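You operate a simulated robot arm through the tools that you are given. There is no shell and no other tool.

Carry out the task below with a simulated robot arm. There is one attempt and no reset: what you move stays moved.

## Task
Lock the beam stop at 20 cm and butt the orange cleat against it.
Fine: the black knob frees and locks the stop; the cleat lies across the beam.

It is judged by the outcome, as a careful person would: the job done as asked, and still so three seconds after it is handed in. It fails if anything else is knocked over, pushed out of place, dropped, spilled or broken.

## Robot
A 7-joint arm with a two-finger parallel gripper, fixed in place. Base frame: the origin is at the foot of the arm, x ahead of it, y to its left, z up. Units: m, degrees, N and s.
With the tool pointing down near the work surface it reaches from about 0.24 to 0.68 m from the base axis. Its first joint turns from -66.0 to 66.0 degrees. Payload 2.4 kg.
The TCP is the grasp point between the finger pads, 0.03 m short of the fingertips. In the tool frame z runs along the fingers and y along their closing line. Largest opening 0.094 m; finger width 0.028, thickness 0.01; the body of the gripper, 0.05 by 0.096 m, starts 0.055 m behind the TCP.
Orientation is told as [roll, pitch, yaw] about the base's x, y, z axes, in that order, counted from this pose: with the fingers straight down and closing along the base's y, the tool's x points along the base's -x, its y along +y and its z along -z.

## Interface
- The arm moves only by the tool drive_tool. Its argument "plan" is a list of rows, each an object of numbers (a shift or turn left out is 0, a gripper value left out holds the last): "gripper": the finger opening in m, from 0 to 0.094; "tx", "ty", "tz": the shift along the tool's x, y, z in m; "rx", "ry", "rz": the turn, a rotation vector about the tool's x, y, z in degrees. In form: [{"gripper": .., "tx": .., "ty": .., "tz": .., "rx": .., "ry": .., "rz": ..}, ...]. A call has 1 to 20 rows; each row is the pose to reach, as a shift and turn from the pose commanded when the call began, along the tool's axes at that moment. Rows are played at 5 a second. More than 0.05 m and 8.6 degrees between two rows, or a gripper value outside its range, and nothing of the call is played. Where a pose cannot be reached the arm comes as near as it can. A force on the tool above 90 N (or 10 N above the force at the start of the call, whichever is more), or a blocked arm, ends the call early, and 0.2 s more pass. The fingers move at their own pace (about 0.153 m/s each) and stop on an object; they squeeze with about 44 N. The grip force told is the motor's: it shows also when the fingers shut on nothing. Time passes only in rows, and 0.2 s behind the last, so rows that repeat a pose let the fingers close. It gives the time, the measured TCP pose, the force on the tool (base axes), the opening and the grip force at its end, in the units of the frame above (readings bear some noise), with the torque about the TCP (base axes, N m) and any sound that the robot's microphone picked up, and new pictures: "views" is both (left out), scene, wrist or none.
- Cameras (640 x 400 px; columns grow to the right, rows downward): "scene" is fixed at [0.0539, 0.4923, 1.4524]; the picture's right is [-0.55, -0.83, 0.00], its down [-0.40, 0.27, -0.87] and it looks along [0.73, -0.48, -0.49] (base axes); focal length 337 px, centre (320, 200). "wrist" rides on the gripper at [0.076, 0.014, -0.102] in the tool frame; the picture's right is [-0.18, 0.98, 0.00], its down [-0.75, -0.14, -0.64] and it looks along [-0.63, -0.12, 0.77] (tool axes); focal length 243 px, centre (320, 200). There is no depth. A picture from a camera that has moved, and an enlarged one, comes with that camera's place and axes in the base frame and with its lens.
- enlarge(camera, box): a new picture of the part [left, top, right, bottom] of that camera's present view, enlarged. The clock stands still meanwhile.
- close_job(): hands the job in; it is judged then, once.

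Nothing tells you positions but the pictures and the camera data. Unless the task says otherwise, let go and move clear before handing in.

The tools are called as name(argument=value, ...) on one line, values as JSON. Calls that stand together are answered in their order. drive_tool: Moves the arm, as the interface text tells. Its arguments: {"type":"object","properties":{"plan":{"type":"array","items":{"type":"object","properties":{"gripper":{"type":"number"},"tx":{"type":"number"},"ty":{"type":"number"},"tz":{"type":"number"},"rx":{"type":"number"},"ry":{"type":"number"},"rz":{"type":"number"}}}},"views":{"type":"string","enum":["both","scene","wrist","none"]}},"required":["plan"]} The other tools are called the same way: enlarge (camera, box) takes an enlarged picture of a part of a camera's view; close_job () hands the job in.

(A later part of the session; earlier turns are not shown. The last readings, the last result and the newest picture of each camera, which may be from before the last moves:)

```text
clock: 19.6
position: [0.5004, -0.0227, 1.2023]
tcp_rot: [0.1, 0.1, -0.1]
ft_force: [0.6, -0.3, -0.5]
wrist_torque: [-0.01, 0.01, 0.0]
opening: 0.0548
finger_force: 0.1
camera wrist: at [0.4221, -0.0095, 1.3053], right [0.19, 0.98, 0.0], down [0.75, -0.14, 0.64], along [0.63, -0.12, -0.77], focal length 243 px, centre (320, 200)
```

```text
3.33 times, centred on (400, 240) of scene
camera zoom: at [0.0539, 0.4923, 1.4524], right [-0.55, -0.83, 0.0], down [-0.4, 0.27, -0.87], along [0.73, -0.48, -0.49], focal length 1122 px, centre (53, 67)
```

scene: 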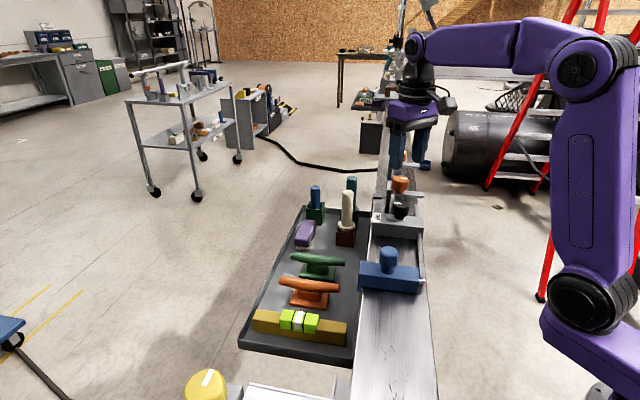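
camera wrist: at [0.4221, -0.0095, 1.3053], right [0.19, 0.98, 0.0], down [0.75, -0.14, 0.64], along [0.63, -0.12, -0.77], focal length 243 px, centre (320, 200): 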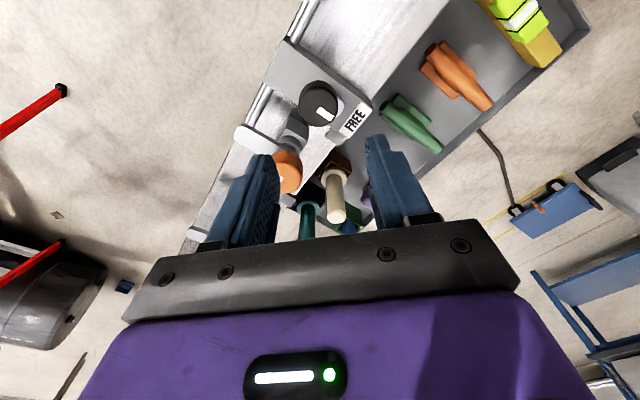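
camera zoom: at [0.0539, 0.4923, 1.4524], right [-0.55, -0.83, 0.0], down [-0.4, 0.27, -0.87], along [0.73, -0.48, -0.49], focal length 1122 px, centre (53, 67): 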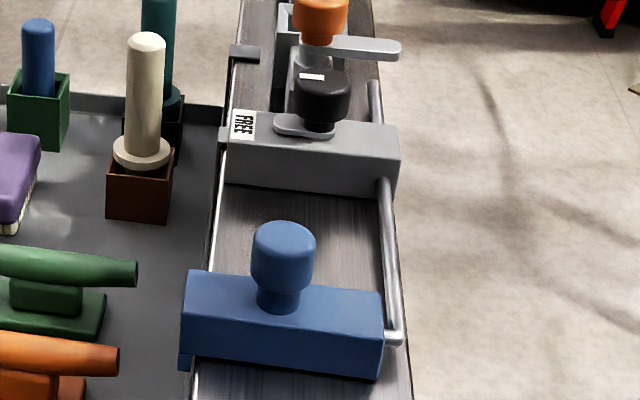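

The knob is at FREE. Next I'll move over the blue handle with the camera on the tray side, so I can watch the scale while sliding the stop.

drive_tool(plan=[{"tx": 0.006, "ty": 0.008, "rz": 7.5, "gripper": 0.07}, {"tx": 0.012, "ty": 0.016, "rz": 15}, {"tx": 0.018, "ty": 0.024, "rz": 22.5}, {"tx": 0.024, "ty": 0.032, "rz": 30}, {"tx": 0.03, "ty": 0.04, "rz": 37.5}, {"tx": 0.036, "ty": 0.048, "rz": 45}, {"tx": 0.042, "ty": 0.056, "rz": 52.5}, {"tx": 0.048, "ty": 0.064, "rz": 60}, {"tx": 0.054, "ty": 0.072, "rz": 67.5}, {"tx": 0.06, "ty": 0.08, "rz": 75}, {"tx": 0.066, "ty": 0.088, "rz": 82.5}, {"tx": 0.072, "ty": 0.096, "rz": 90}, {"tx": 0.078, "ty": 0.104, "rz": 97.5}, {"tx": 0.084, "ty": 0.112, "rz": 105}, {"tx": 0.09, "ty": 0.12, "rz": 112.5}, {"tx": 0.096, "ty": 0.128, "rz": 120}, {"tx": 0.102, "ty": 0.136, "rz": 127.5}, {"tx": 0.108, "ty": 0.141, "rz": 135}, {"tx": 0.108, "ty": 0.141, "rz": 135, "tz": 0.03}, {"tx": 0.108, "ty": 0.141, "rz": 135, "tz": 0.05}])

enlarge(camera="wrist", box=[220, 20, 440, 240])

```text
clock: 23.8
position: [0.3919, 0.118, 1.1527]
tcp_rot: [0.0, 0.0, -135.1]
ft_force: [0.3, 0.7, 0.2]
wrist_torque: [0.02, 0.0, 0.0]
opening: 0.07
finger_force: 0.0
camera wrist: at [0.4544, 0.1604, 1.2561], right [0.56, -0.83, 0.0], down [-0.63, -0.43, 0.64], along [-0.53, -0.36, -0.77], focal length 243 px, centre (320, 200)
```

scene: 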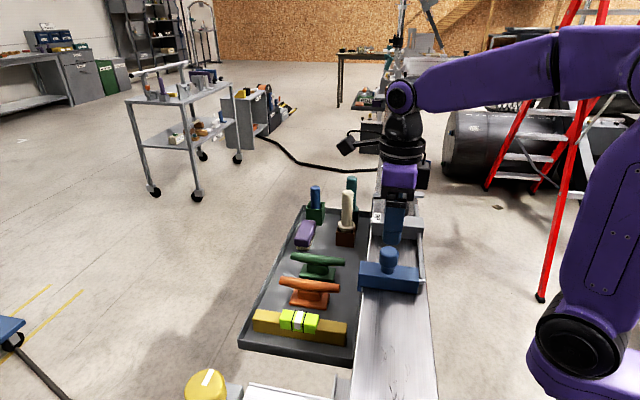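
wrist: 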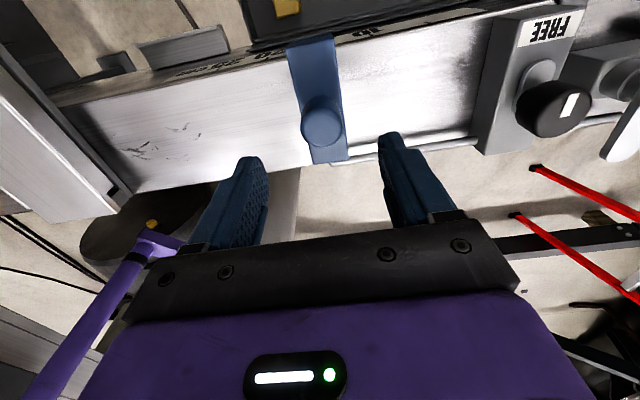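

```text
1.82 times, centred on (330, 130) of wrist
camera zoom: at [0.4544, 0.1604, 1.2561], right [0.56, -0.83, 0.0], down [-0.63, -0.43, 0.64], along [-0.53, -0.36, -0.77], focal length 441 px, centre (302, 327)
```

zoom: 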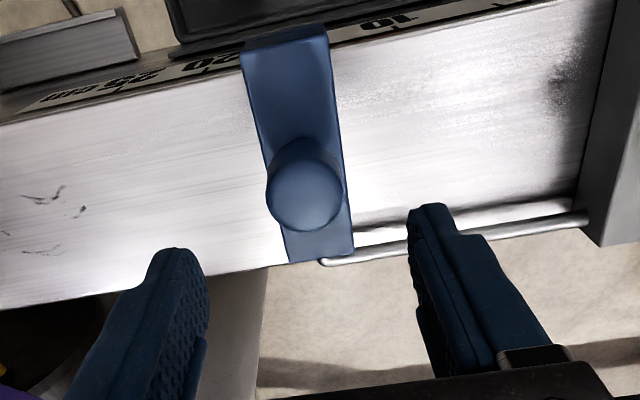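

The handle is centred under the TCP at about (0.392, 0.116), top at 1.074. I'll lower onto it and close.

drive_tool(plan=[{"tz": 0.04, "tx": -0.001}, {"tz": 0.075, "tx": -0.001}, {"tz": 0.085, "tx": -0.001}, {"tz": 0.085, "tx": -0.001, "gripper": 0.028}, {"tz": 0.085, "tx": -0.001, "gripper": 0.028}, {"tz": 0.085, "tx": -0.001, "gripper": 0.028}])

enlarge(camera="wrist", box=[220, 0, 440, 200])

```text
clock: 25.2
position: [0.3911, 0.1166, 1.0673]
tcp_rot: [-0.1, 0.0, -135.1]
ft_force: [-1.6, -1.1, -10.6]
wrist_torque: [0.03, -1.3, -0.08]
opening: 0.0338
finger_force: 44.8
camera wrist: at [0.4537, 0.1596, 1.1704], right [0.56, -0.83, 0.0], down [-0.63, -0.43, 0.64], along [-0.53, -0.36, -0.77], focal length 243 px, centre (320, 200)
```

scene: 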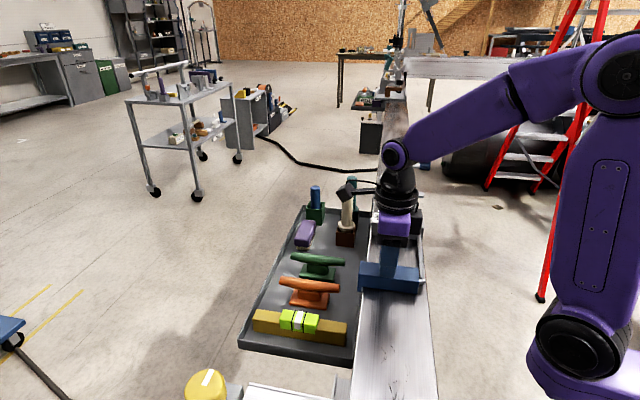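
wrist: 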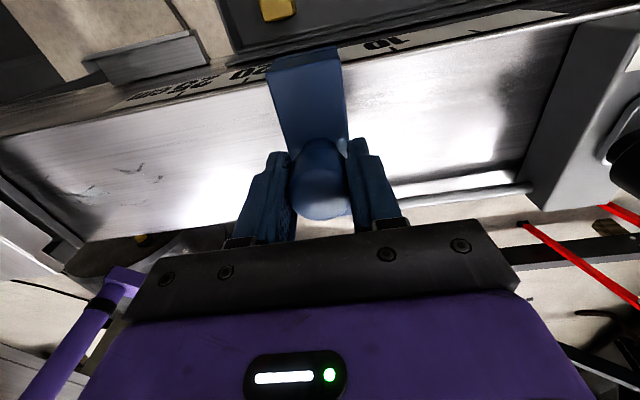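

```text
2.00 times, centred on (330, 100) of wrist
camera zoom: at [0.4537, 0.1596, 1.1704], right [0.56, -0.83, 0.0], down [-0.63, -0.43, 0.64], along [-0.53, -0.36, -0.77], focal length 485 px, centre (300, 400)
```

zoom: 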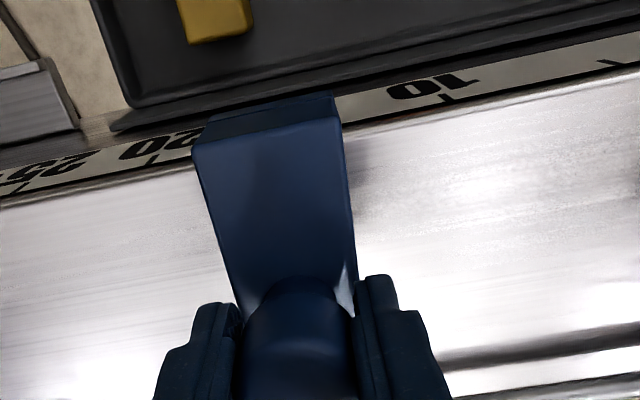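

The handle is gripped firmly. I'll slide the stop outward along the beam a little and watch the force to confirm it is free.

drive_tool(plan=[{"ty": -0.007}, {"ty": -0.014}, {"ty": -0.021}, {"ty": -0.025}, {"ty": -0.025}])

enlarge(camera="wrist", box=[220, 0, 440, 200])

```text
clock: 26.4
position: [0.3734, 0.1334, 1.0666]
tcp_rot: [-0.1, -0.1, -135.1]
ft_force: [-1.5, -2.0, -19.6]
wrist_torque: [-0.82, -0.68, -0.09]
opening: 0.0339
finger_force: 45.6
camera wrist: at [0.436, 0.1775, 1.1703], right [0.56, -0.83, 0.0], down [-0.63, -0.43, 0.64], along [-0.53, -0.36, -0.77], focal length 243 px, centre (320, 200)
```

scene: 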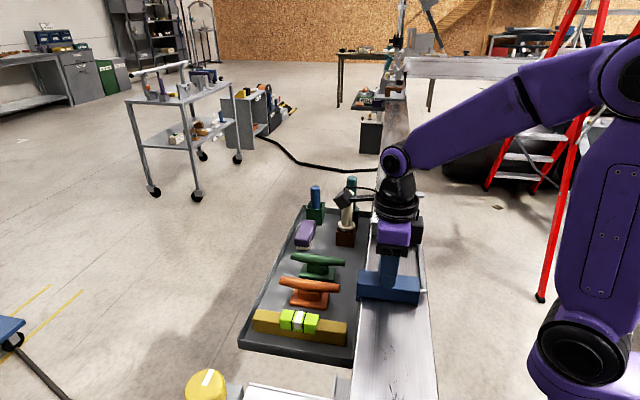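
wrist: 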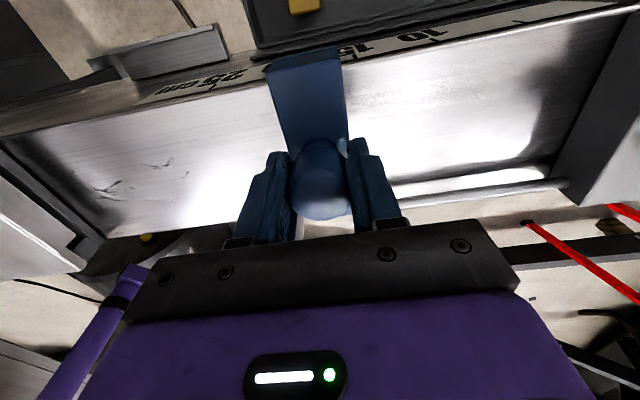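

```text
2.00 times, centred on (330, 100) of wrist
camera zoom: at [0.436, 0.1775, 1.1703], right [0.56, -0.83, 0.0], down [-0.63, -0.43, 0.64], along [-0.53, -0.36, -0.77], focal length 485 px, centre (300, 400)
```

zoom: 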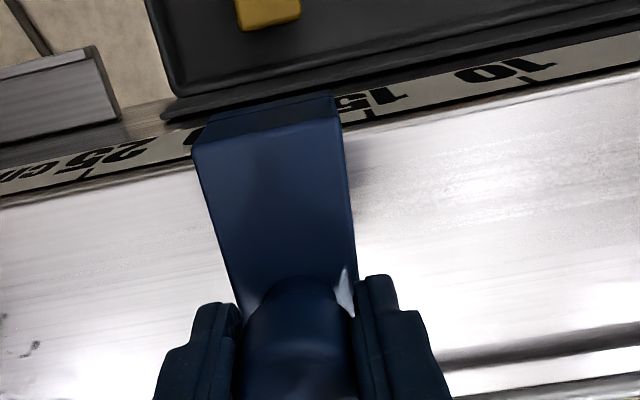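

The stop slides freely and the outer face is now near 20. To tell which face the scale is laid out for, I'll gently feel for the end of its travel before setting it finally.

drive_tool(plan=[{"ty": -0.008, "tz": -0.001}, {"ty": -0.016, "tz": -0.001}, {"ty": -0.024, "tz": -0.001}, {"ty": -0.032, "tz": -0.001}, {"ty": -0.04, "tz": -0.001}, {"ty": -0.048, "tz": -0.001}, {"ty": -0.056, "tz": -0.001}, {"ty": -0.064, "tz": -0.001}, {"ty": -0.07, "tz": -0.001}])

enlarge(camera="wrist", box=[220, 0, 440, 200])

```text
clock: 28.4
position: [0.3293, 0.1762, 1.0695]
tcp_rot: [0.7, 0.2, -135.6]
ft_force: [38.2, -44.8, -35.9]
wrist_torque: [0.83, 0.62, -0.16]
opening: 0.0341
finger_force: 45.4
camera wrist: at [0.3919, 0.2208, 1.1725], right [0.56, -0.83, 0.01], down [-0.64, -0.42, 0.64], along [-0.53, -0.36, -0.77], focal length 243 px, centre (320, 200)
```

scene: 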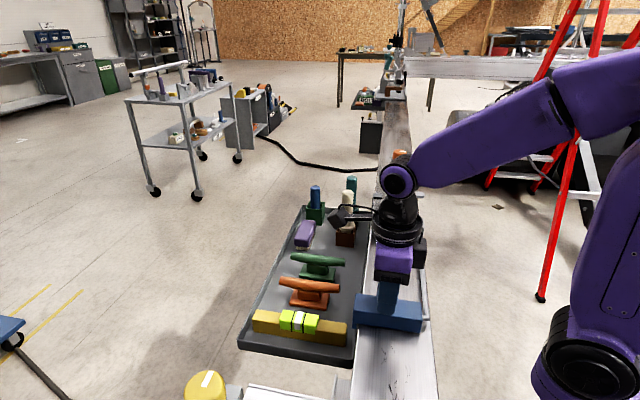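
wrist: 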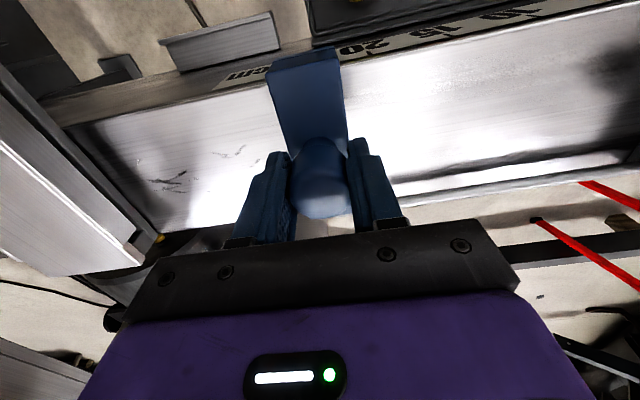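

```text
2.00 times, centred on (330, 100) of wrist
camera zoom: at [0.3919, 0.2208, 1.1725], right [0.56, -0.83, 0.01], down [-0.64, -0.42, 0.64], along [-0.53, -0.36, -0.77], focal length 485 px, centre (300, 400)
```

zoom: 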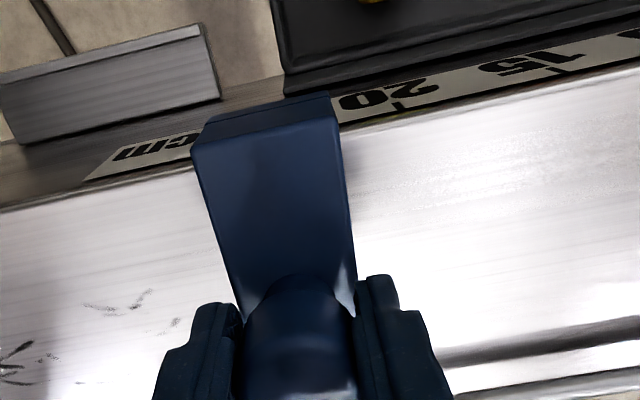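

The travel ends with the stop's outer face at about 26 cm and the inner face at about 22. Only the outer face can reach every mark up to 25, and it is also the face with clear beam for the cleat. I'll feel for the inner limit too as a cross-check.

drive_tool(plan=[{"ty": 0.01}, {"ty": 0.025}, {"ty": 0.04}, {"ty": 0.055}, {"ty": 0.07}, {"ty": 0.085}, {"ty": 0.1}, {"ty": 0.115}, {"ty": 0.125}, {"ty": 0.133}, {"ty": 0.141}, {"ty": 0.149}, {"ty": 0.157}, {"ty": 0.165}, {"ty": 0.173}, {"ty": 0.181}, {"ty": 0.189}, {"ty": 0.197}, {"ty": 0.205}])

enlarge(camera="wrist", box=[220, 0, 440, 200])

```text
clock: 32.4
position: [0.4544, 0.0538, 1.0673]
tcp_rot: [-2.4, -1.2, -134.1]
ft_force: [-20.1, 7.9, 18.1]
wrist_torque: [-1.36, -0.62, -0.01]
opening: 0.0351
finger_force: 44.6
stopped in row 19: the force on the tool passed its limit at 96 N (the readings are from after the stop); the commanded pose is now the measured one
camera wrist: at [0.5206, 0.0977, 1.1676], right [0.58, -0.82, -0.04], down [-0.6, -0.45, 0.66], along [-0.56, -0.36, -0.75], focal length 243 px, centre (320, 200)
```

scene: 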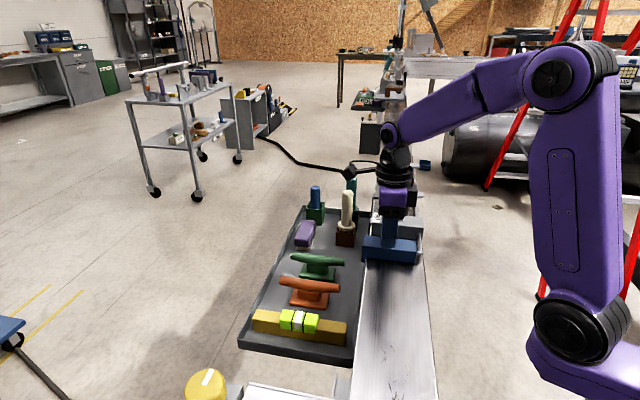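
wrist: 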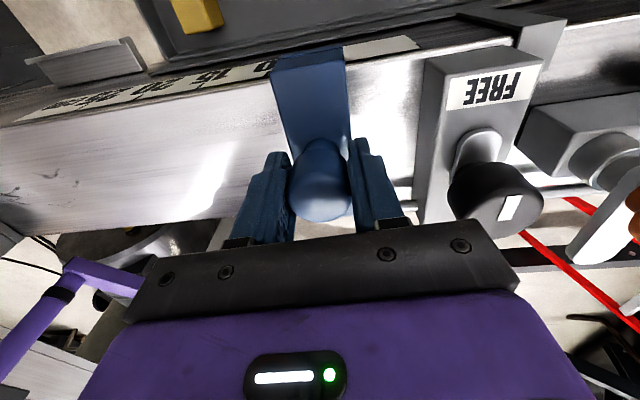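

```text
2.00 times, centred on (330, 100) of wrist
camera zoom: at [0.5206, 0.0977, 1.1676], right [0.58, -0.82, -0.04], down [-0.6, -0.45, 0.66], along [-0.56, -0.36, -0.75], focal length 485 px, centre (300, 400)
```

zoom: 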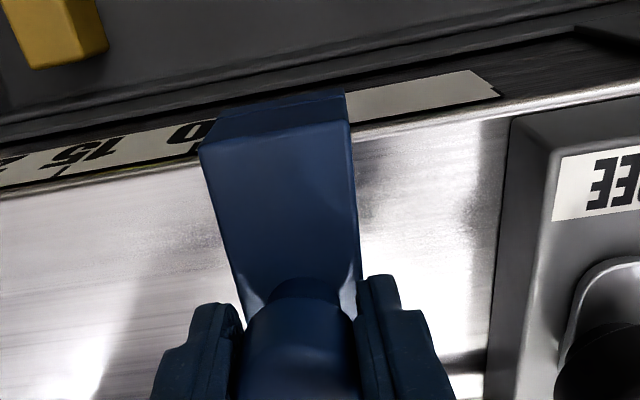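

The labelled marks 10, 15, 20 and 25 match the outer face's travel (about 9 to 26), so I'll read the stop at its outer face. The tool tilted slightly at the limit, so I'll release, level it and rise.

drive_tool(plan=[{"gripper": 0.06}, {"gripper": 0.06}, {"rx": -2.4, "ry": 1.2, "rz": 0.9, "tz": -0.005}, {"rx": -2.4, "ry": 1.2, "rz": 0.9, "tz": -0.04}, {"rx": -2.4, "ry": 1.2, "rz": 0.9, "tz": -0.08}, {"rx": -2.4, "ry": 1.2, "rz": 0.9, "tz": -0.08}])

enlarge(camera="wrist", box=[220, 20, 440, 200])

```text
clock: 33.8
position: [0.4594, 0.0513, 1.147]
tcp_rot: [0.2, 0.1, -135.0]
ft_force: [-0.3, 0.4, 0.7]
wrist_torque: [-0.03, 0.02, 0.02]
opening: 0.0597
finger_force: 0.1
camera wrist: at [0.5217, 0.0952, 1.2497], right [0.56, -0.83, 0.0], down [-0.64, -0.43, 0.64], along [-0.53, -0.36, -0.77], focal length 243 px, centre (320, 200)
```

scene: 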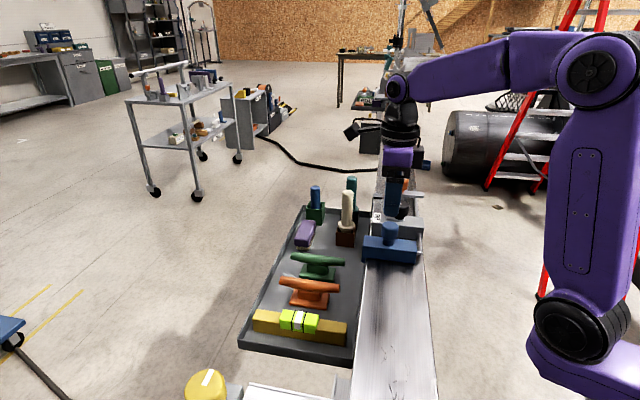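
wrist: 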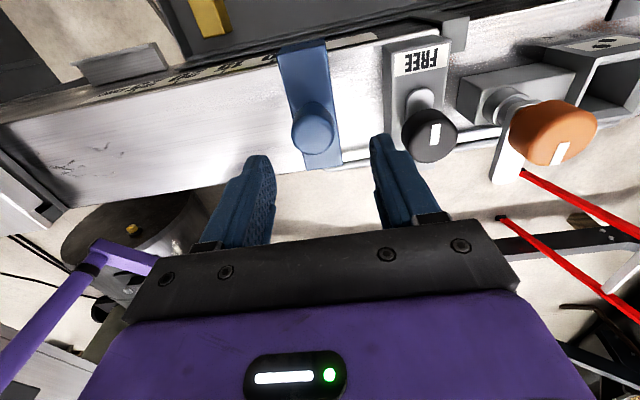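

```text
2.22 times, centred on (330, 110) of wrist
camera zoom: at [0.5217, 0.0952, 1.2497], right [0.56, -0.83, 0.0], down [-0.64, -0.43, 0.64], along [-0.53, -0.36, -0.77], focal length 539 px, centre (298, 400)
```

zoom: 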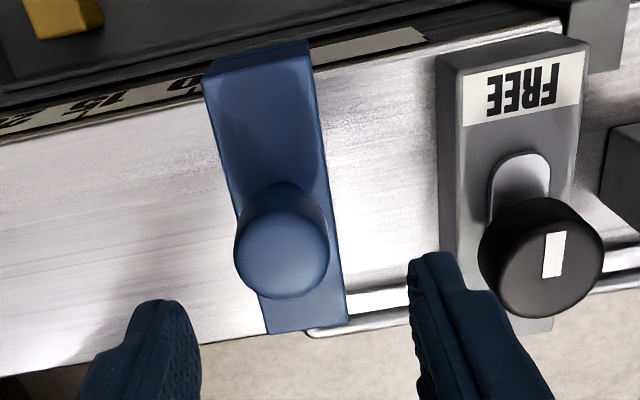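

The stop stayed put and the handle is at s≈0.280. I'll regrip it and slide the stop outward until its outer face is at 20 cm.

drive_tool(plan=[{"ty": -0.0085, "tx": -0.002, "gripper": 0.07}, {"ty": -0.0085, "tx": -0.002, "tz": 0.04}, {"ty": -0.0085, "tx": -0.002, "tz": 0.07}, {"ty": -0.0085, "tx": -0.002, "tz": 0.078}, {"ty": -0.0085, "tx": -0.002, "tz": 0.078, "gripper": 0.028}, {"ty": -0.0085, "tx": -0.002, "tz": 0.078}, {"ty": -0.0085, "tx": -0.002, "tz": 0.078}], views="wrist")

```text
clock: 35.4
position: [0.4515, 0.0566, 1.0668]
tcp_rot: [0.1, 0.1, -135.1]
ft_force: [-1.1, -1.3, -3.3]
wrist_torque: [1.36, -0.07, -0.17]
opening: 0.0339
finger_force: 44.9
camera wrist: at [0.5148, 0.0996, 1.1701], right [0.56, -0.83, 0.0], down [-0.64, -0.43, 0.64], along [-0.53, -0.36, -0.77], focal length 243 px, centre (320, 200)
```

wrist: 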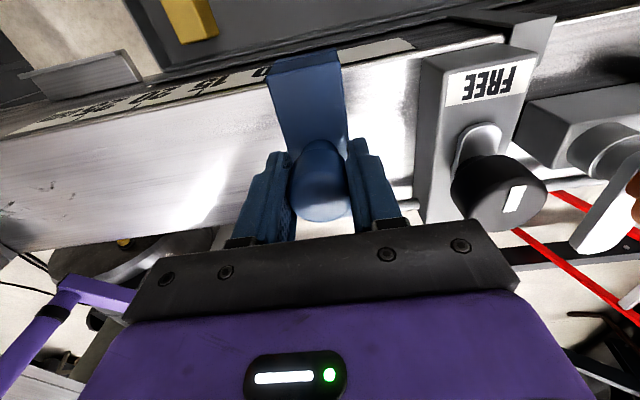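

drive_tool(plan=[{"ty": -0.012}, {"ty": -0.024}, {"ty": -0.036}, {"ty": -0.048}, {"ty": -0.06}, {"ty": -0.072}, {"ty": -0.084}, {"ty": -0.094}, {"ty": -0.102}, {"ty": -0.107}, {"ty": -0.11}, {"ty": -0.11}], views="wrist")

enlarge(camera="wrist", box=[220, 0, 440, 160])

```text
clock: 38.0
position: [0.3737, 0.1352, 1.0663]
tcp_rot: [0.1, 0.0, -135.1]
ft_force: [-3.3, -3.8, -31.1]
wrist_torque: [0.66, 0.57, 0.17]
opening: 0.0339
finger_force: 45.3
camera wrist: at [0.4366, 0.1783, 1.17], right [0.56, -0.83, 0.0], down [-0.63, -0.43, 0.64], along [-0.53, -0.36, -0.77], focal length 243 px, centre (320, 200)
```

wrist: 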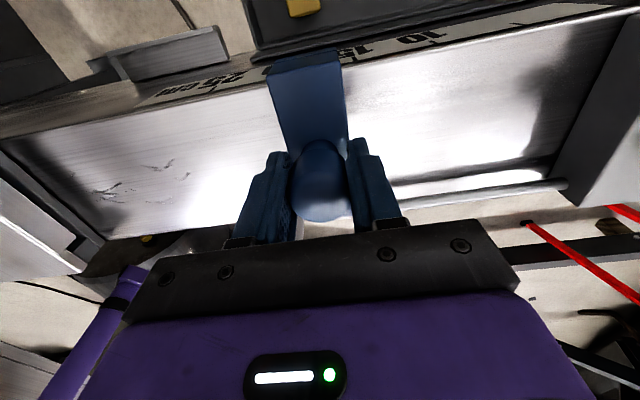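

```text
2.50 times, centred on (330, 80) of wrist
camera zoom: at [0.4366, 0.1783, 1.17], right [0.56, -0.83, 0.0], down [-0.63, -0.43, 0.64], along [-0.53, -0.36, -0.77], focal length 606 px, centre (295, 500)
```

zoom: 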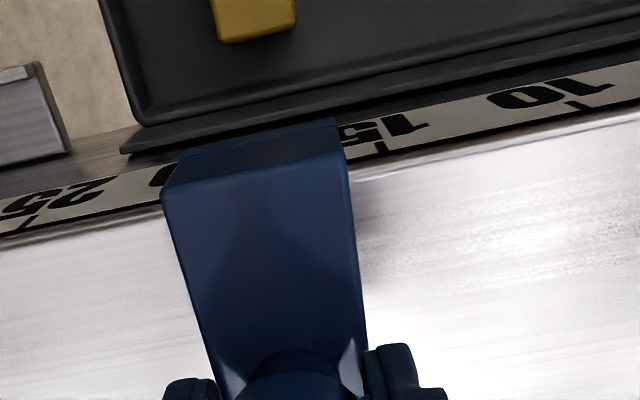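

I estimate the outer face is now near 20. I'll release, rise, and check the reading square-on with the camera exactly opposite the 20 mark.

drive_tool(plan=[{"gripper": 0.07}, {"gripper": 0.07}, {"tz": -0.03}, {"tz": -0.07}, {"tz": -0.11}, {"tz": -0.114, "tx": 0.03, "ty": -0.006, "rz": -4}, {"tz": -0.114, "tx": 0.065, "ty": -0.012, "rz": -8}, {"tz": -0.114, "tx": 0.1032, "ty": -0.0196, "rz": -10.6}, {"tz": -0.114, "tx": 0.1032, "ty": -0.0196, "rz": -10.6}], views="wrist")

enlarge(camera="wrist", box=[250, 110, 400, 210])

enlarge(camera="wrist", box=[290, 115, 350, 160])

```text
clock: 40.0
position: [0.435, 0.2215, 1.1824]
tcp_rot: [0.1, 0.2, -124.6]
ft_force: [-0.5, -0.2, -0.6]
wrist_torque: [-0.02, -0.02, 0.01]
opening: 0.0701
finger_force: 0.0
camera wrist: at [0.4882, 0.2758, 1.2858], right [0.71, -0.71, 0.0], down [-0.55, -0.54, 0.64], along [-0.45, -0.45, -0.77], focal length 243 px, centre (320, 200)
```

wrist: 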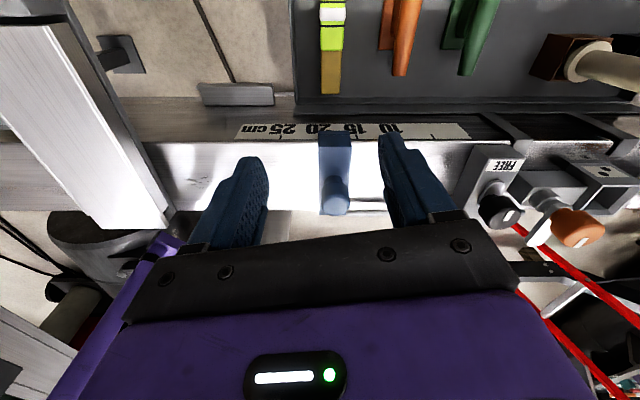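

```text
4.00 times, centred on (325, 160) of wrist
camera zoom: at [0.4882, 0.2758, 1.2858], right [0.71, -0.71, 0.0], down [-0.55, -0.54, 0.64], along [-0.45, -0.45, -0.77], focal length 970 px, centre (300, 360)
```

zoom: 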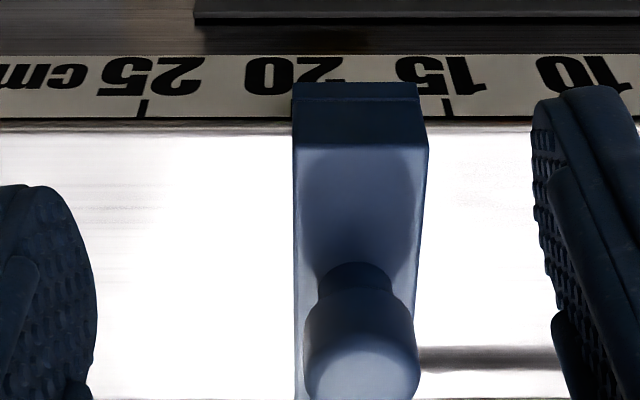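

```text
8.89 times, centred on (320, 138) of wrist
camera zoom: at [0.4882, 0.2758, 1.2858], right [0.71, -0.71, 0.0], down [-0.55, -0.54, 0.64], along [-0.45, -0.45, -0.77], focal length 2157 px, centre (320, 756)
```

zoom: 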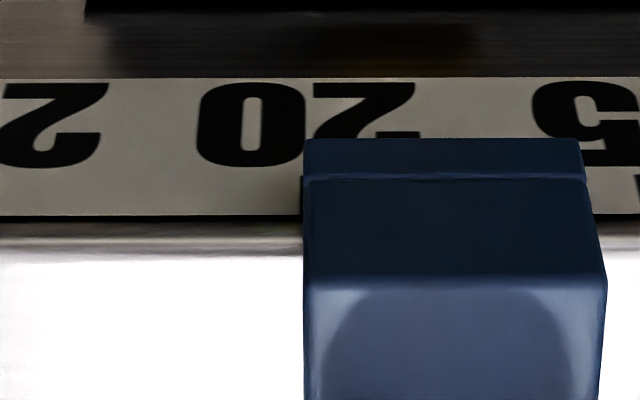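

The stop's outer face is right at the 20 mark, within about a millimetre. I'll go back to the black knob to lock it with a quarter turn clockwise.

drive_tool(plan=[{"tx": -0.01, "ty": 0.0113, "tz": -0.02, "rz": -7.4}, {"tx": -0.02, "ty": 0.0226, "tz": -0.025, "rz": -14.8}, {"tx": -0.03, "ty": 0.0339, "tz": -0.025, "rz": -22.2}, {"tx": -0.04, "ty": 0.0452, "tz": -0.025, "rz": -29.6}, {"tx": -0.05, "ty": 0.0565, "tz": -0.025, "rz": -37}, {"tx": -0.06, "ty": 0.0678, "tz": -0.025, "rz": -44.4}, {"tx": -0.07, "ty": 0.0791, "tz": -0.025, "rz": -51.8}, {"tx": -0.08, "ty": 0.0904, "tz": -0.025, "rz": -59.2}, {"tx": -0.09, "ty": 0.1017, "tz": -0.025, "rz": -66.6}, {"tx": -0.1, "ty": 0.113, "tz": -0.025, "rz": -74}, {"tx": -0.11, "ty": 0.1243, "tz": -0.025, "rz": -81.4}, {"tx": -0.12, "ty": 0.1356, "tz": -0.025, "rz": -88.8}, {"tx": -0.13, "ty": 0.1469, "tz": -0.025, "rz": -96.2}, {"tx": -0.14, "ty": 0.1582, "tz": -0.025, "rz": -103.6}, {"tx": -0.15, "ty": 0.1695, "tz": -0.025, "rz": -111}, {"tx": -0.158, "ty": 0.181, "tz": -0.025, "rz": -118.4}, {"tx": -0.165, "ty": 0.1923, "tz": -0.025, "rz": -124.6}, {"tx": -0.165, "ty": 0.1923, "tz": -0.025, "rz": -124.6}])

enlarge(camera="wrist", box=[220, 40, 440, 240])

```text
clock: 43.8
position: [0.4993, -0.0238, 1.2084]
tcp_rot: [-0.1, -0.2, 0.1]
ft_force: [0.1, 0.2, 0.6]
wrist_torque: [-0.01, -0.06, 0.02]
opening: 0.07
finger_force: 0.1
camera wrist: at [0.4208, -0.0101, 1.3102], right [0.18, 0.98, 0.0], down [0.75, -0.14, 0.65], along [0.63, -0.12, -0.76], focal length 243 px, centre (320, 200)
```

scene: 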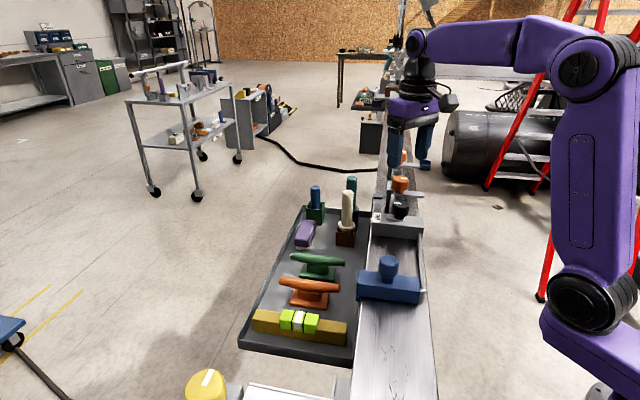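
wrist: 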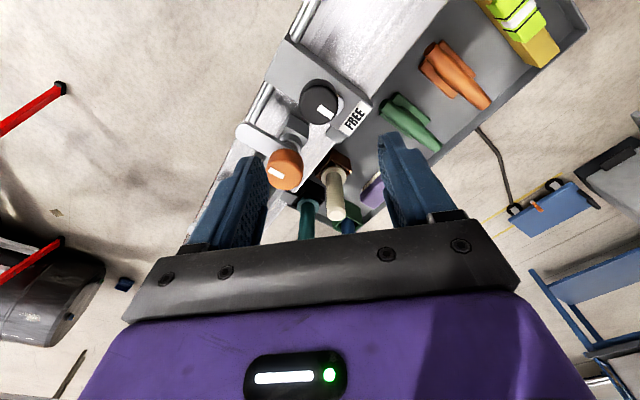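

```text
2.00 times, centred on (330, 140) of wrist
camera zoom: at [0.4208, -0.0101, 1.3102], right [0.18, 0.98, 0.0], down [0.75, -0.14, 0.65], along [0.63, -0.12, -0.76], focal length 485 px, centre (300, 320)
```

zoom: 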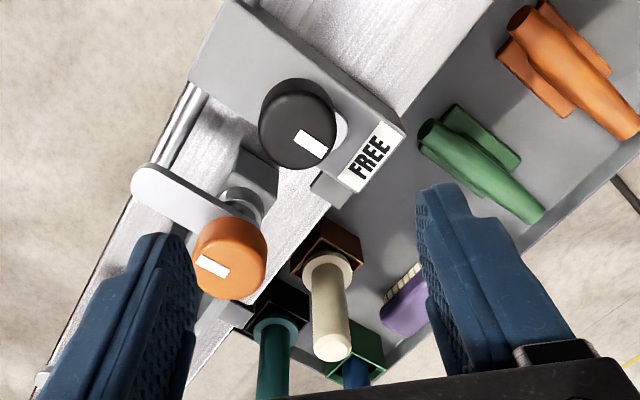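

drive_tool(plan=[{"tz": 0.04, "gripper": 0.062}, {"tz": 0.08}, {"tz": 0.11}, {"tz": 0.1265}, {"tz": 0.1265, "gripper": 0.03}, {"tz": 0.1265}, {"tz": 0.1265}], views="wrist")

```text
clock: 45.4
position: [0.499, -0.026, 1.0816]
tcp_rot: [-0.1, -0.3, 0.0]
ft_force: [0.0, -9.2, -1.5]
wrist_torque: [0.04, -0.61, 0.0]
opening: 0.0379
finger_force: 44.7
camera wrist: at [0.4215, -0.0115, 1.1835], right [0.18, 0.98, 0.0], down [0.75, -0.14, 0.65], along [0.63, -0.12, -0.76], focal length 243 px, centre (320, 200)
```

wrist: 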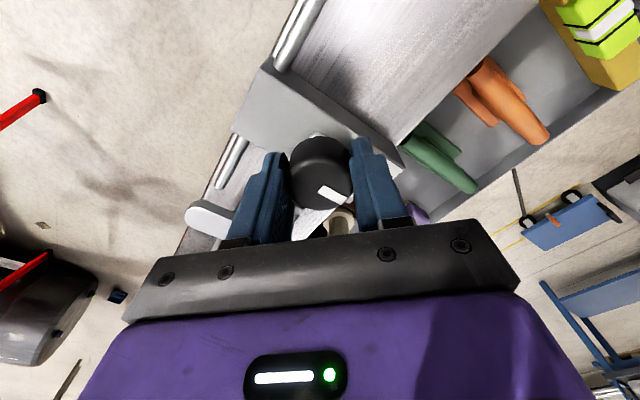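

Gripped. Now I'll turn it clockwise 90°, checking the mark's progress.

drive_tool(plan=[{"rz": 7.5, "ty": -0.001}, {"rz": 15, "ty": -0.001}, {"rz": 22.5, "ty": -0.001}, {"rz": 30, "ty": -0.001}, {"rz": 37.5, "ty": -0.001}, {"rz": 45, "ty": -0.001}], views="wrist")

drive_tool(plan=[{"rz": 7.5}, {"rz": 15}, {"rz": 22.5}, {"rz": 30}, {"rz": 37.5}, {"rz": 45}, {"rz": 45}], views="wrist")

```text
clock: 46.8
position: [0.5, -0.0243, 1.0804]
tcp_rot: [0.4, -0.3, -45.1]
ft_force: [13.2, -3.6, 0.1]
wrist_torque: [-0.61, -0.13, 0.01]
opening: 0.0375
finger_force: 45.4
camera wrist: at [0.4543, 0.0392, 1.1835], right [0.83, 0.56, 0.01], down [0.43, -0.63, 0.65], along [0.37, -0.53, -0.76], focal length 243 px, centre (320, 200)
```

wrist: 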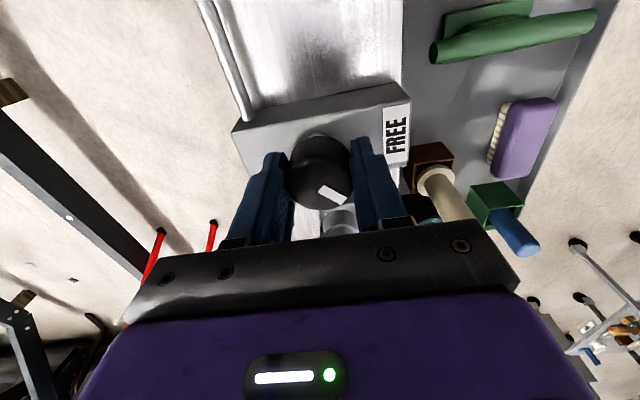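

```text
clock: 48.4
position: [0.5, -0.0236, 1.082]
tcp_rot: [0.6, -0.1, -90.0]
ft_force: [24.1, 2.2, 1.6]
wrist_torque: [-0.2, 0.23, 0.41]
opening: 0.0378
finger_force: 45.3
camera wrist: at [0.513, 0.0516, 1.184], right [0.98, -0.18, 0.01], down [-0.15, -0.75, 0.64], along [-0.11, -0.63, -0.77], focal length 243 px, centre (320, 200)
```

wrist: 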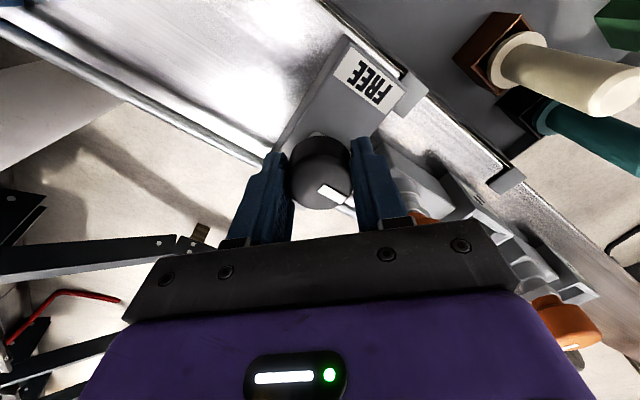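

The mark is back where it started, and torque is beginning to build (0.41 N·m). I'll nudge a few degrees further to confirm it seats against its end stop.

drive_tool(plan=[{"rz": 4}, {"rz": 8}, {"rz": 8}], views="wrist")

enlarge(camera="wrist", box=[220, 40, 440, 240])

```text
clock: 49.1
position: [0.5009, -0.0244, 1.0812]
tcp_rot: [0.6, 0.0, -98.1]
ft_force: [26.4, 3.4, 1.2]
wrist_torque: [-0.37, 0.74, 0.74]
opening: 0.0379
finger_force: 44.7
camera wrist: at [0.5236, 0.0492, 1.1841], right [0.95, -0.32, 0.01], down [-0.25, -0.73, 0.64], along [-0.2, -0.61, -0.77], focal length 243 px, centre (320, 200)
```

wrist: 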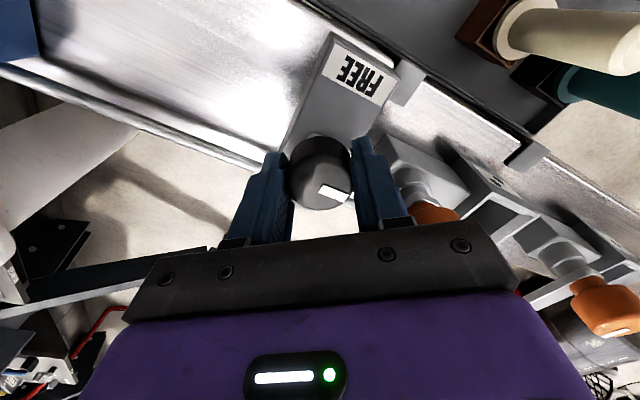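

```text
2.00 times, centred on (330, 140) of wrist
camera zoom: at [0.5236, 0.0492, 1.1841], right [0.95, -0.32, 0.01], down [-0.25, -0.73, 0.64], along [-0.2, -0.61, -0.77], focal length 485 px, centre (300, 320)
```

zoom: 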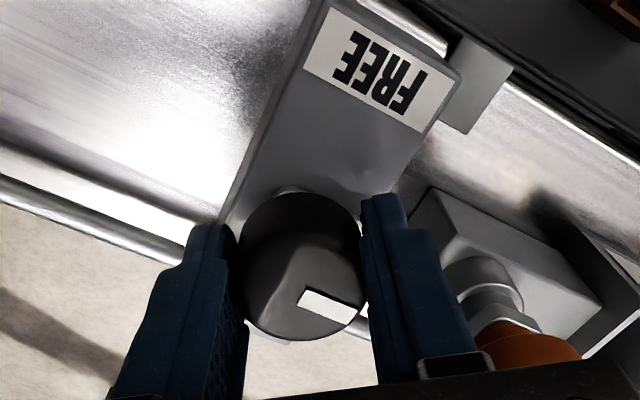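

drive_tool(plan=[{"rz": 4}, {"rz": 8}, {"rz": 12}, {"rz": 12}], views="wrist")

enlarge(camera="wrist", box=[220, 40, 440, 240])

```text
clock: 50.1
position: [0.5018, -0.0252, 1.0808]
tcp_rot: [0.6, 0.0, -110.0]
ft_force: [28.8, -0.8, -1.7]
wrist_torque: [-0.39, 0.81, 0.86]
opening: 0.0376
finger_force: 44.9
camera wrist: at [0.5383, 0.0419, 1.1842], right [0.86, -0.51, 0.01], down [-0.4, -0.66, 0.64], along [-0.32, -0.55, -0.77], focal length 243 px, centre (320, 200)
```

wrist: 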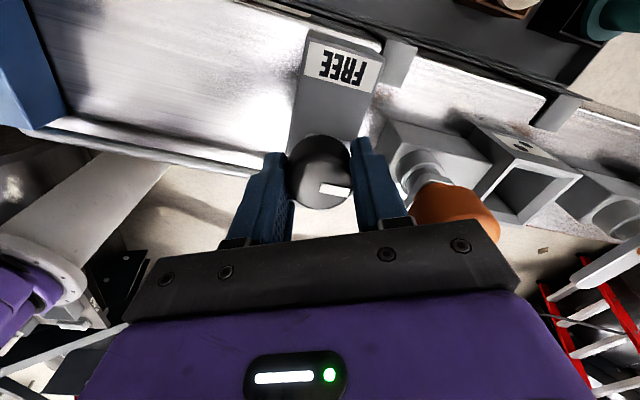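

```text
2.00 times, centred on (330, 140) of wrist
camera zoom: at [0.5383, 0.0419, 1.1842], right [0.86, -0.51, 0.01], down [-0.4, -0.66, 0.64], along [-0.32, -0.55, -0.77], focal length 485 px, centre (300, 320)
```

zoom: 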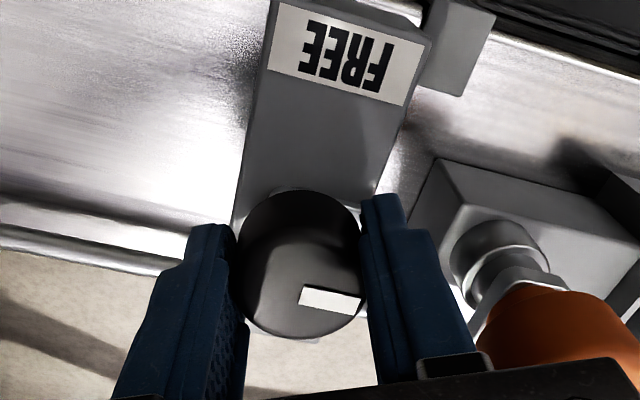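

The gripper now slips around the knob at about 0.86 N·m, so the knob is against its locked end. I'll release, go up and check.

drive_tool(plan=[{"gripper": 0.06}, {"gripper": 0.06}, {"tz": -0.03}, {"tz": -0.07}, {"tz": -0.11}, {"tz": -0.12}])

enlarge(camera="wrist", box=[180, 20, 440, 240])

enlarge(camera="scene", box=[240, 230, 450, 360])

```text
clock: 51.5
position: [0.4979, -0.026, 1.2]
tcp_rot: [0.2, -0.1, -109.9]
ft_force: [-0.4, 0.4, 1.0]
wrist_torque: [0.02, -0.04, 0.0]
opening: 0.0601
finger_force: 0.0
camera wrist: at [0.5369, 0.0416, 1.304], right [0.86, -0.51, 0.0], down [-0.39, -0.66, 0.64], along [-0.32, -0.55, -0.77], focal length 243 px, centre (320, 200)
```

scene: 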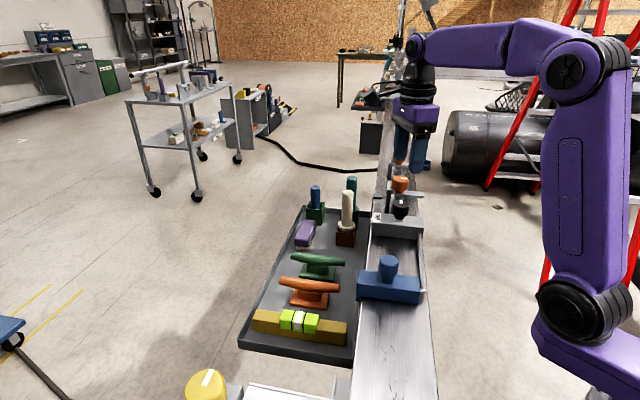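
wrist: 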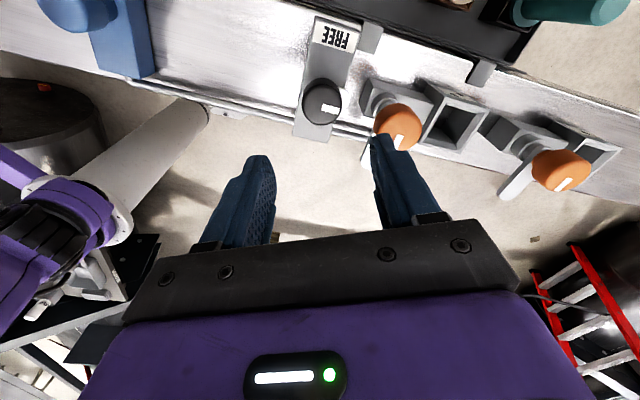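

```text
1.82 times, centred on (310, 130) of wrist
camera zoom: at [0.5369, 0.0416, 1.304], right [0.86, -0.51, 0.0], down [-0.39, -0.66, 0.64], along [-0.32, -0.55, -0.77], focal length 441 px, centre (338, 327)
```

zoom: 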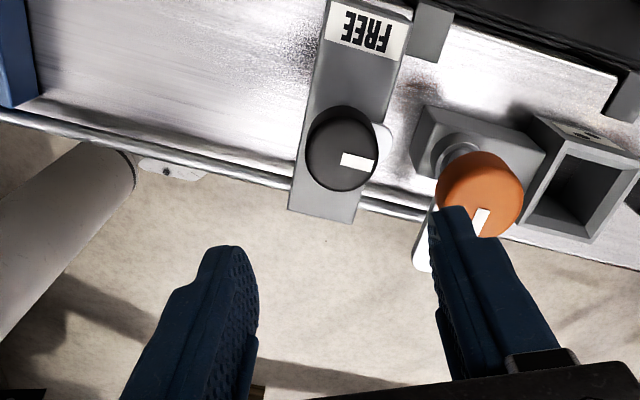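

```text
3.05 times, centred on (345, 295) of scene
camera zoom: at [0.0539, 0.4923, 1.4524], right [-0.55, -0.83, 0.0], down [-0.4, 0.27, -0.87], along [0.73, -0.48, -0.49], focal length 1026 px, centre (244, -90)
```

zoom: 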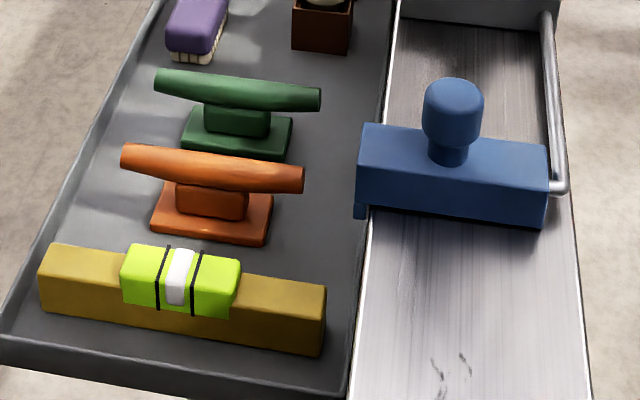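

The knob is turned away from FREE and seated. Now I'll look at the orange cleat in the tray from above.

drive_tool(plan=[{"tx": 0.035, "ty": -0.018, "rz": 4}, {"tx": 0.07, "ty": -0.036, "rz": 8}, {"tx": 0.105, "ty": -0.055, "rz": 12}, {"tx": 0.14, "ty": -0.073, "rz": 16}, {"tx": 0.175, "ty": -0.092, "rz": 20}, {"tx": 0.21, "ty": -0.11, "rz": 23}, {"tx": 0.243, "ty": -0.1278, "rz": 25}, {"tx": 0.243, "ty": -0.1278, "rz": 25, "gripper": 0.09}])

enlarge(camera="wrist", box=[220, 40, 440, 240])

```text
clock: 53.4
position: [0.4613, 0.2465, 1.2014]
tcp_rot: [0.3, 0.1, -135.0]
ft_force: [0.4, 0.5, -0.5]
wrist_torque: [-0.02, 0.02, 0.0]
opening: 0.0899
finger_force: 0.0
camera wrist: at [0.5233, 0.2911, 1.3044], right [0.56, -0.83, 0.0], down [-0.64, -0.43, 0.64], along [-0.53, -0.36, -0.77], focal length 243 px, centre (320, 200)
```

scene: 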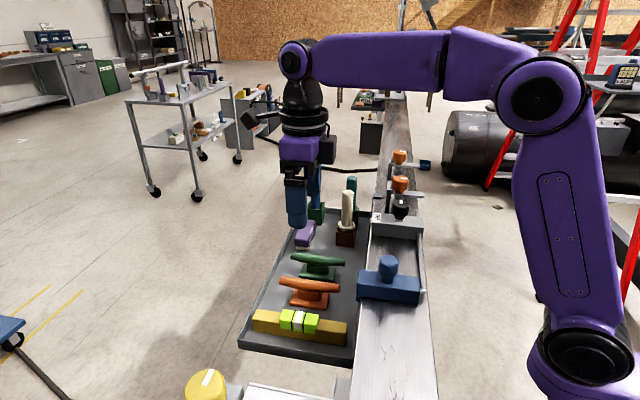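
wrist: 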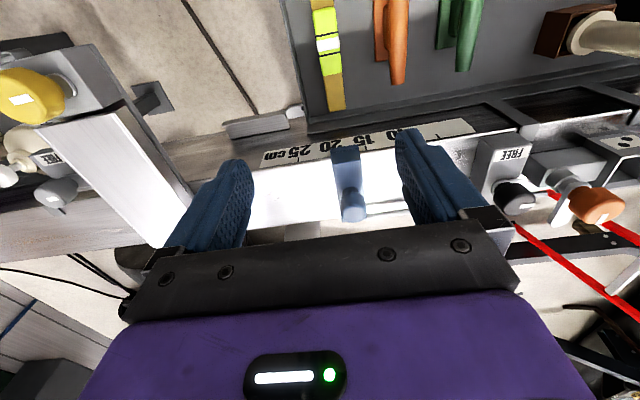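

```text
2.00 times, centred on (330, 140) of wrist
camera zoom: at [0.5233, 0.2911, 1.3044], right [0.56, -0.83, 0.0], down [-0.64, -0.43, 0.64], along [-0.53, -0.36, -0.77], focal length 485 px, centre (300, 320)
```

zoom: 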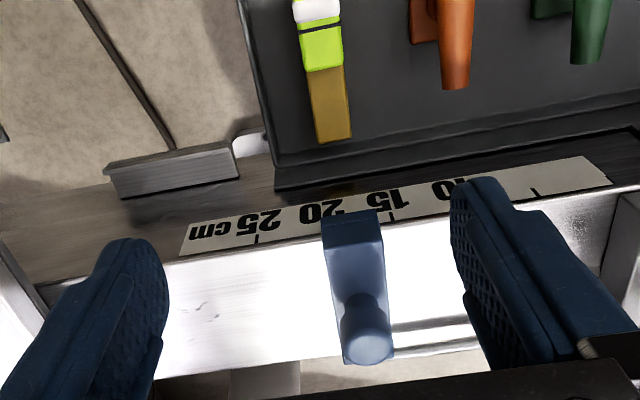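

drive_tool(plan=[{"tx": 0.04}, {"tx": 0.08, "ty": 0.01}, {"tx": 0.1, "ty": 0.02}, {"tx": 0.1, "ty": 0.02}], views="wrist")

enlarge(camera="wrist", box=[220, 20, 440, 240])

```text
clock: 54.4
position: [0.5443, 0.302, 1.1999]
tcp_rot: [0.2, 0.0, -135.0]
ft_force: [0.3, 1.5, 0.1]
wrist_torque: [0.0, -0.02, 0.01]
opening: 0.09
finger_force: 0.0
out of reach, approached as far as the arm can: row 3, 4
camera wrist: at [0.6065, 0.346, 1.3039], right [0.57, -0.82, 0.0], down [-0.63, -0.43, 0.64], along [-0.53, -0.36, -0.77], focal length 243 px, centre (320, 200)
```

wrist: 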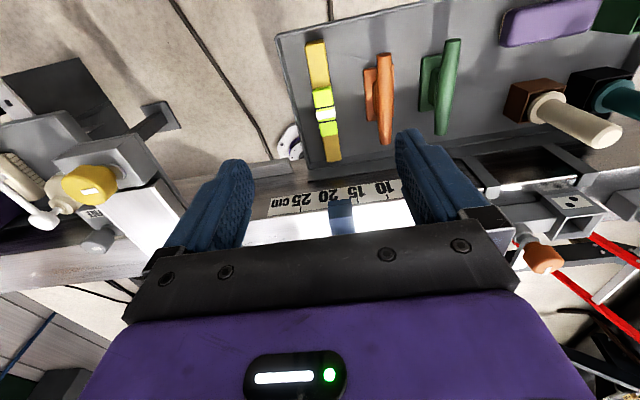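

```text
1.82 times, centred on (330, 130) of wrist
camera zoom: at [0.6065, 0.346, 1.3039], right [0.57, -0.82, 0.0], down [-0.63, -0.43, 0.64], along [-0.53, -0.36, -0.77], focal length 441 px, centre (302, 327)
```

zoom: 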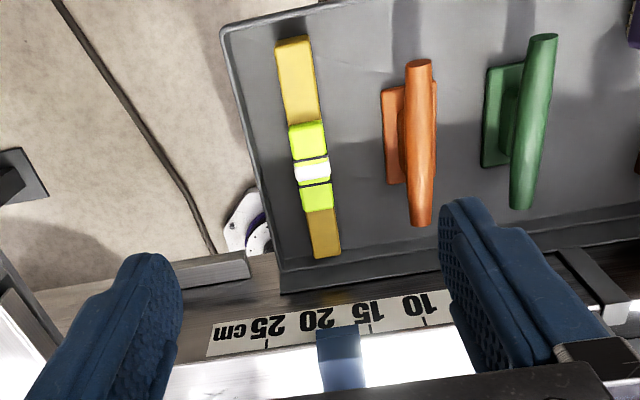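

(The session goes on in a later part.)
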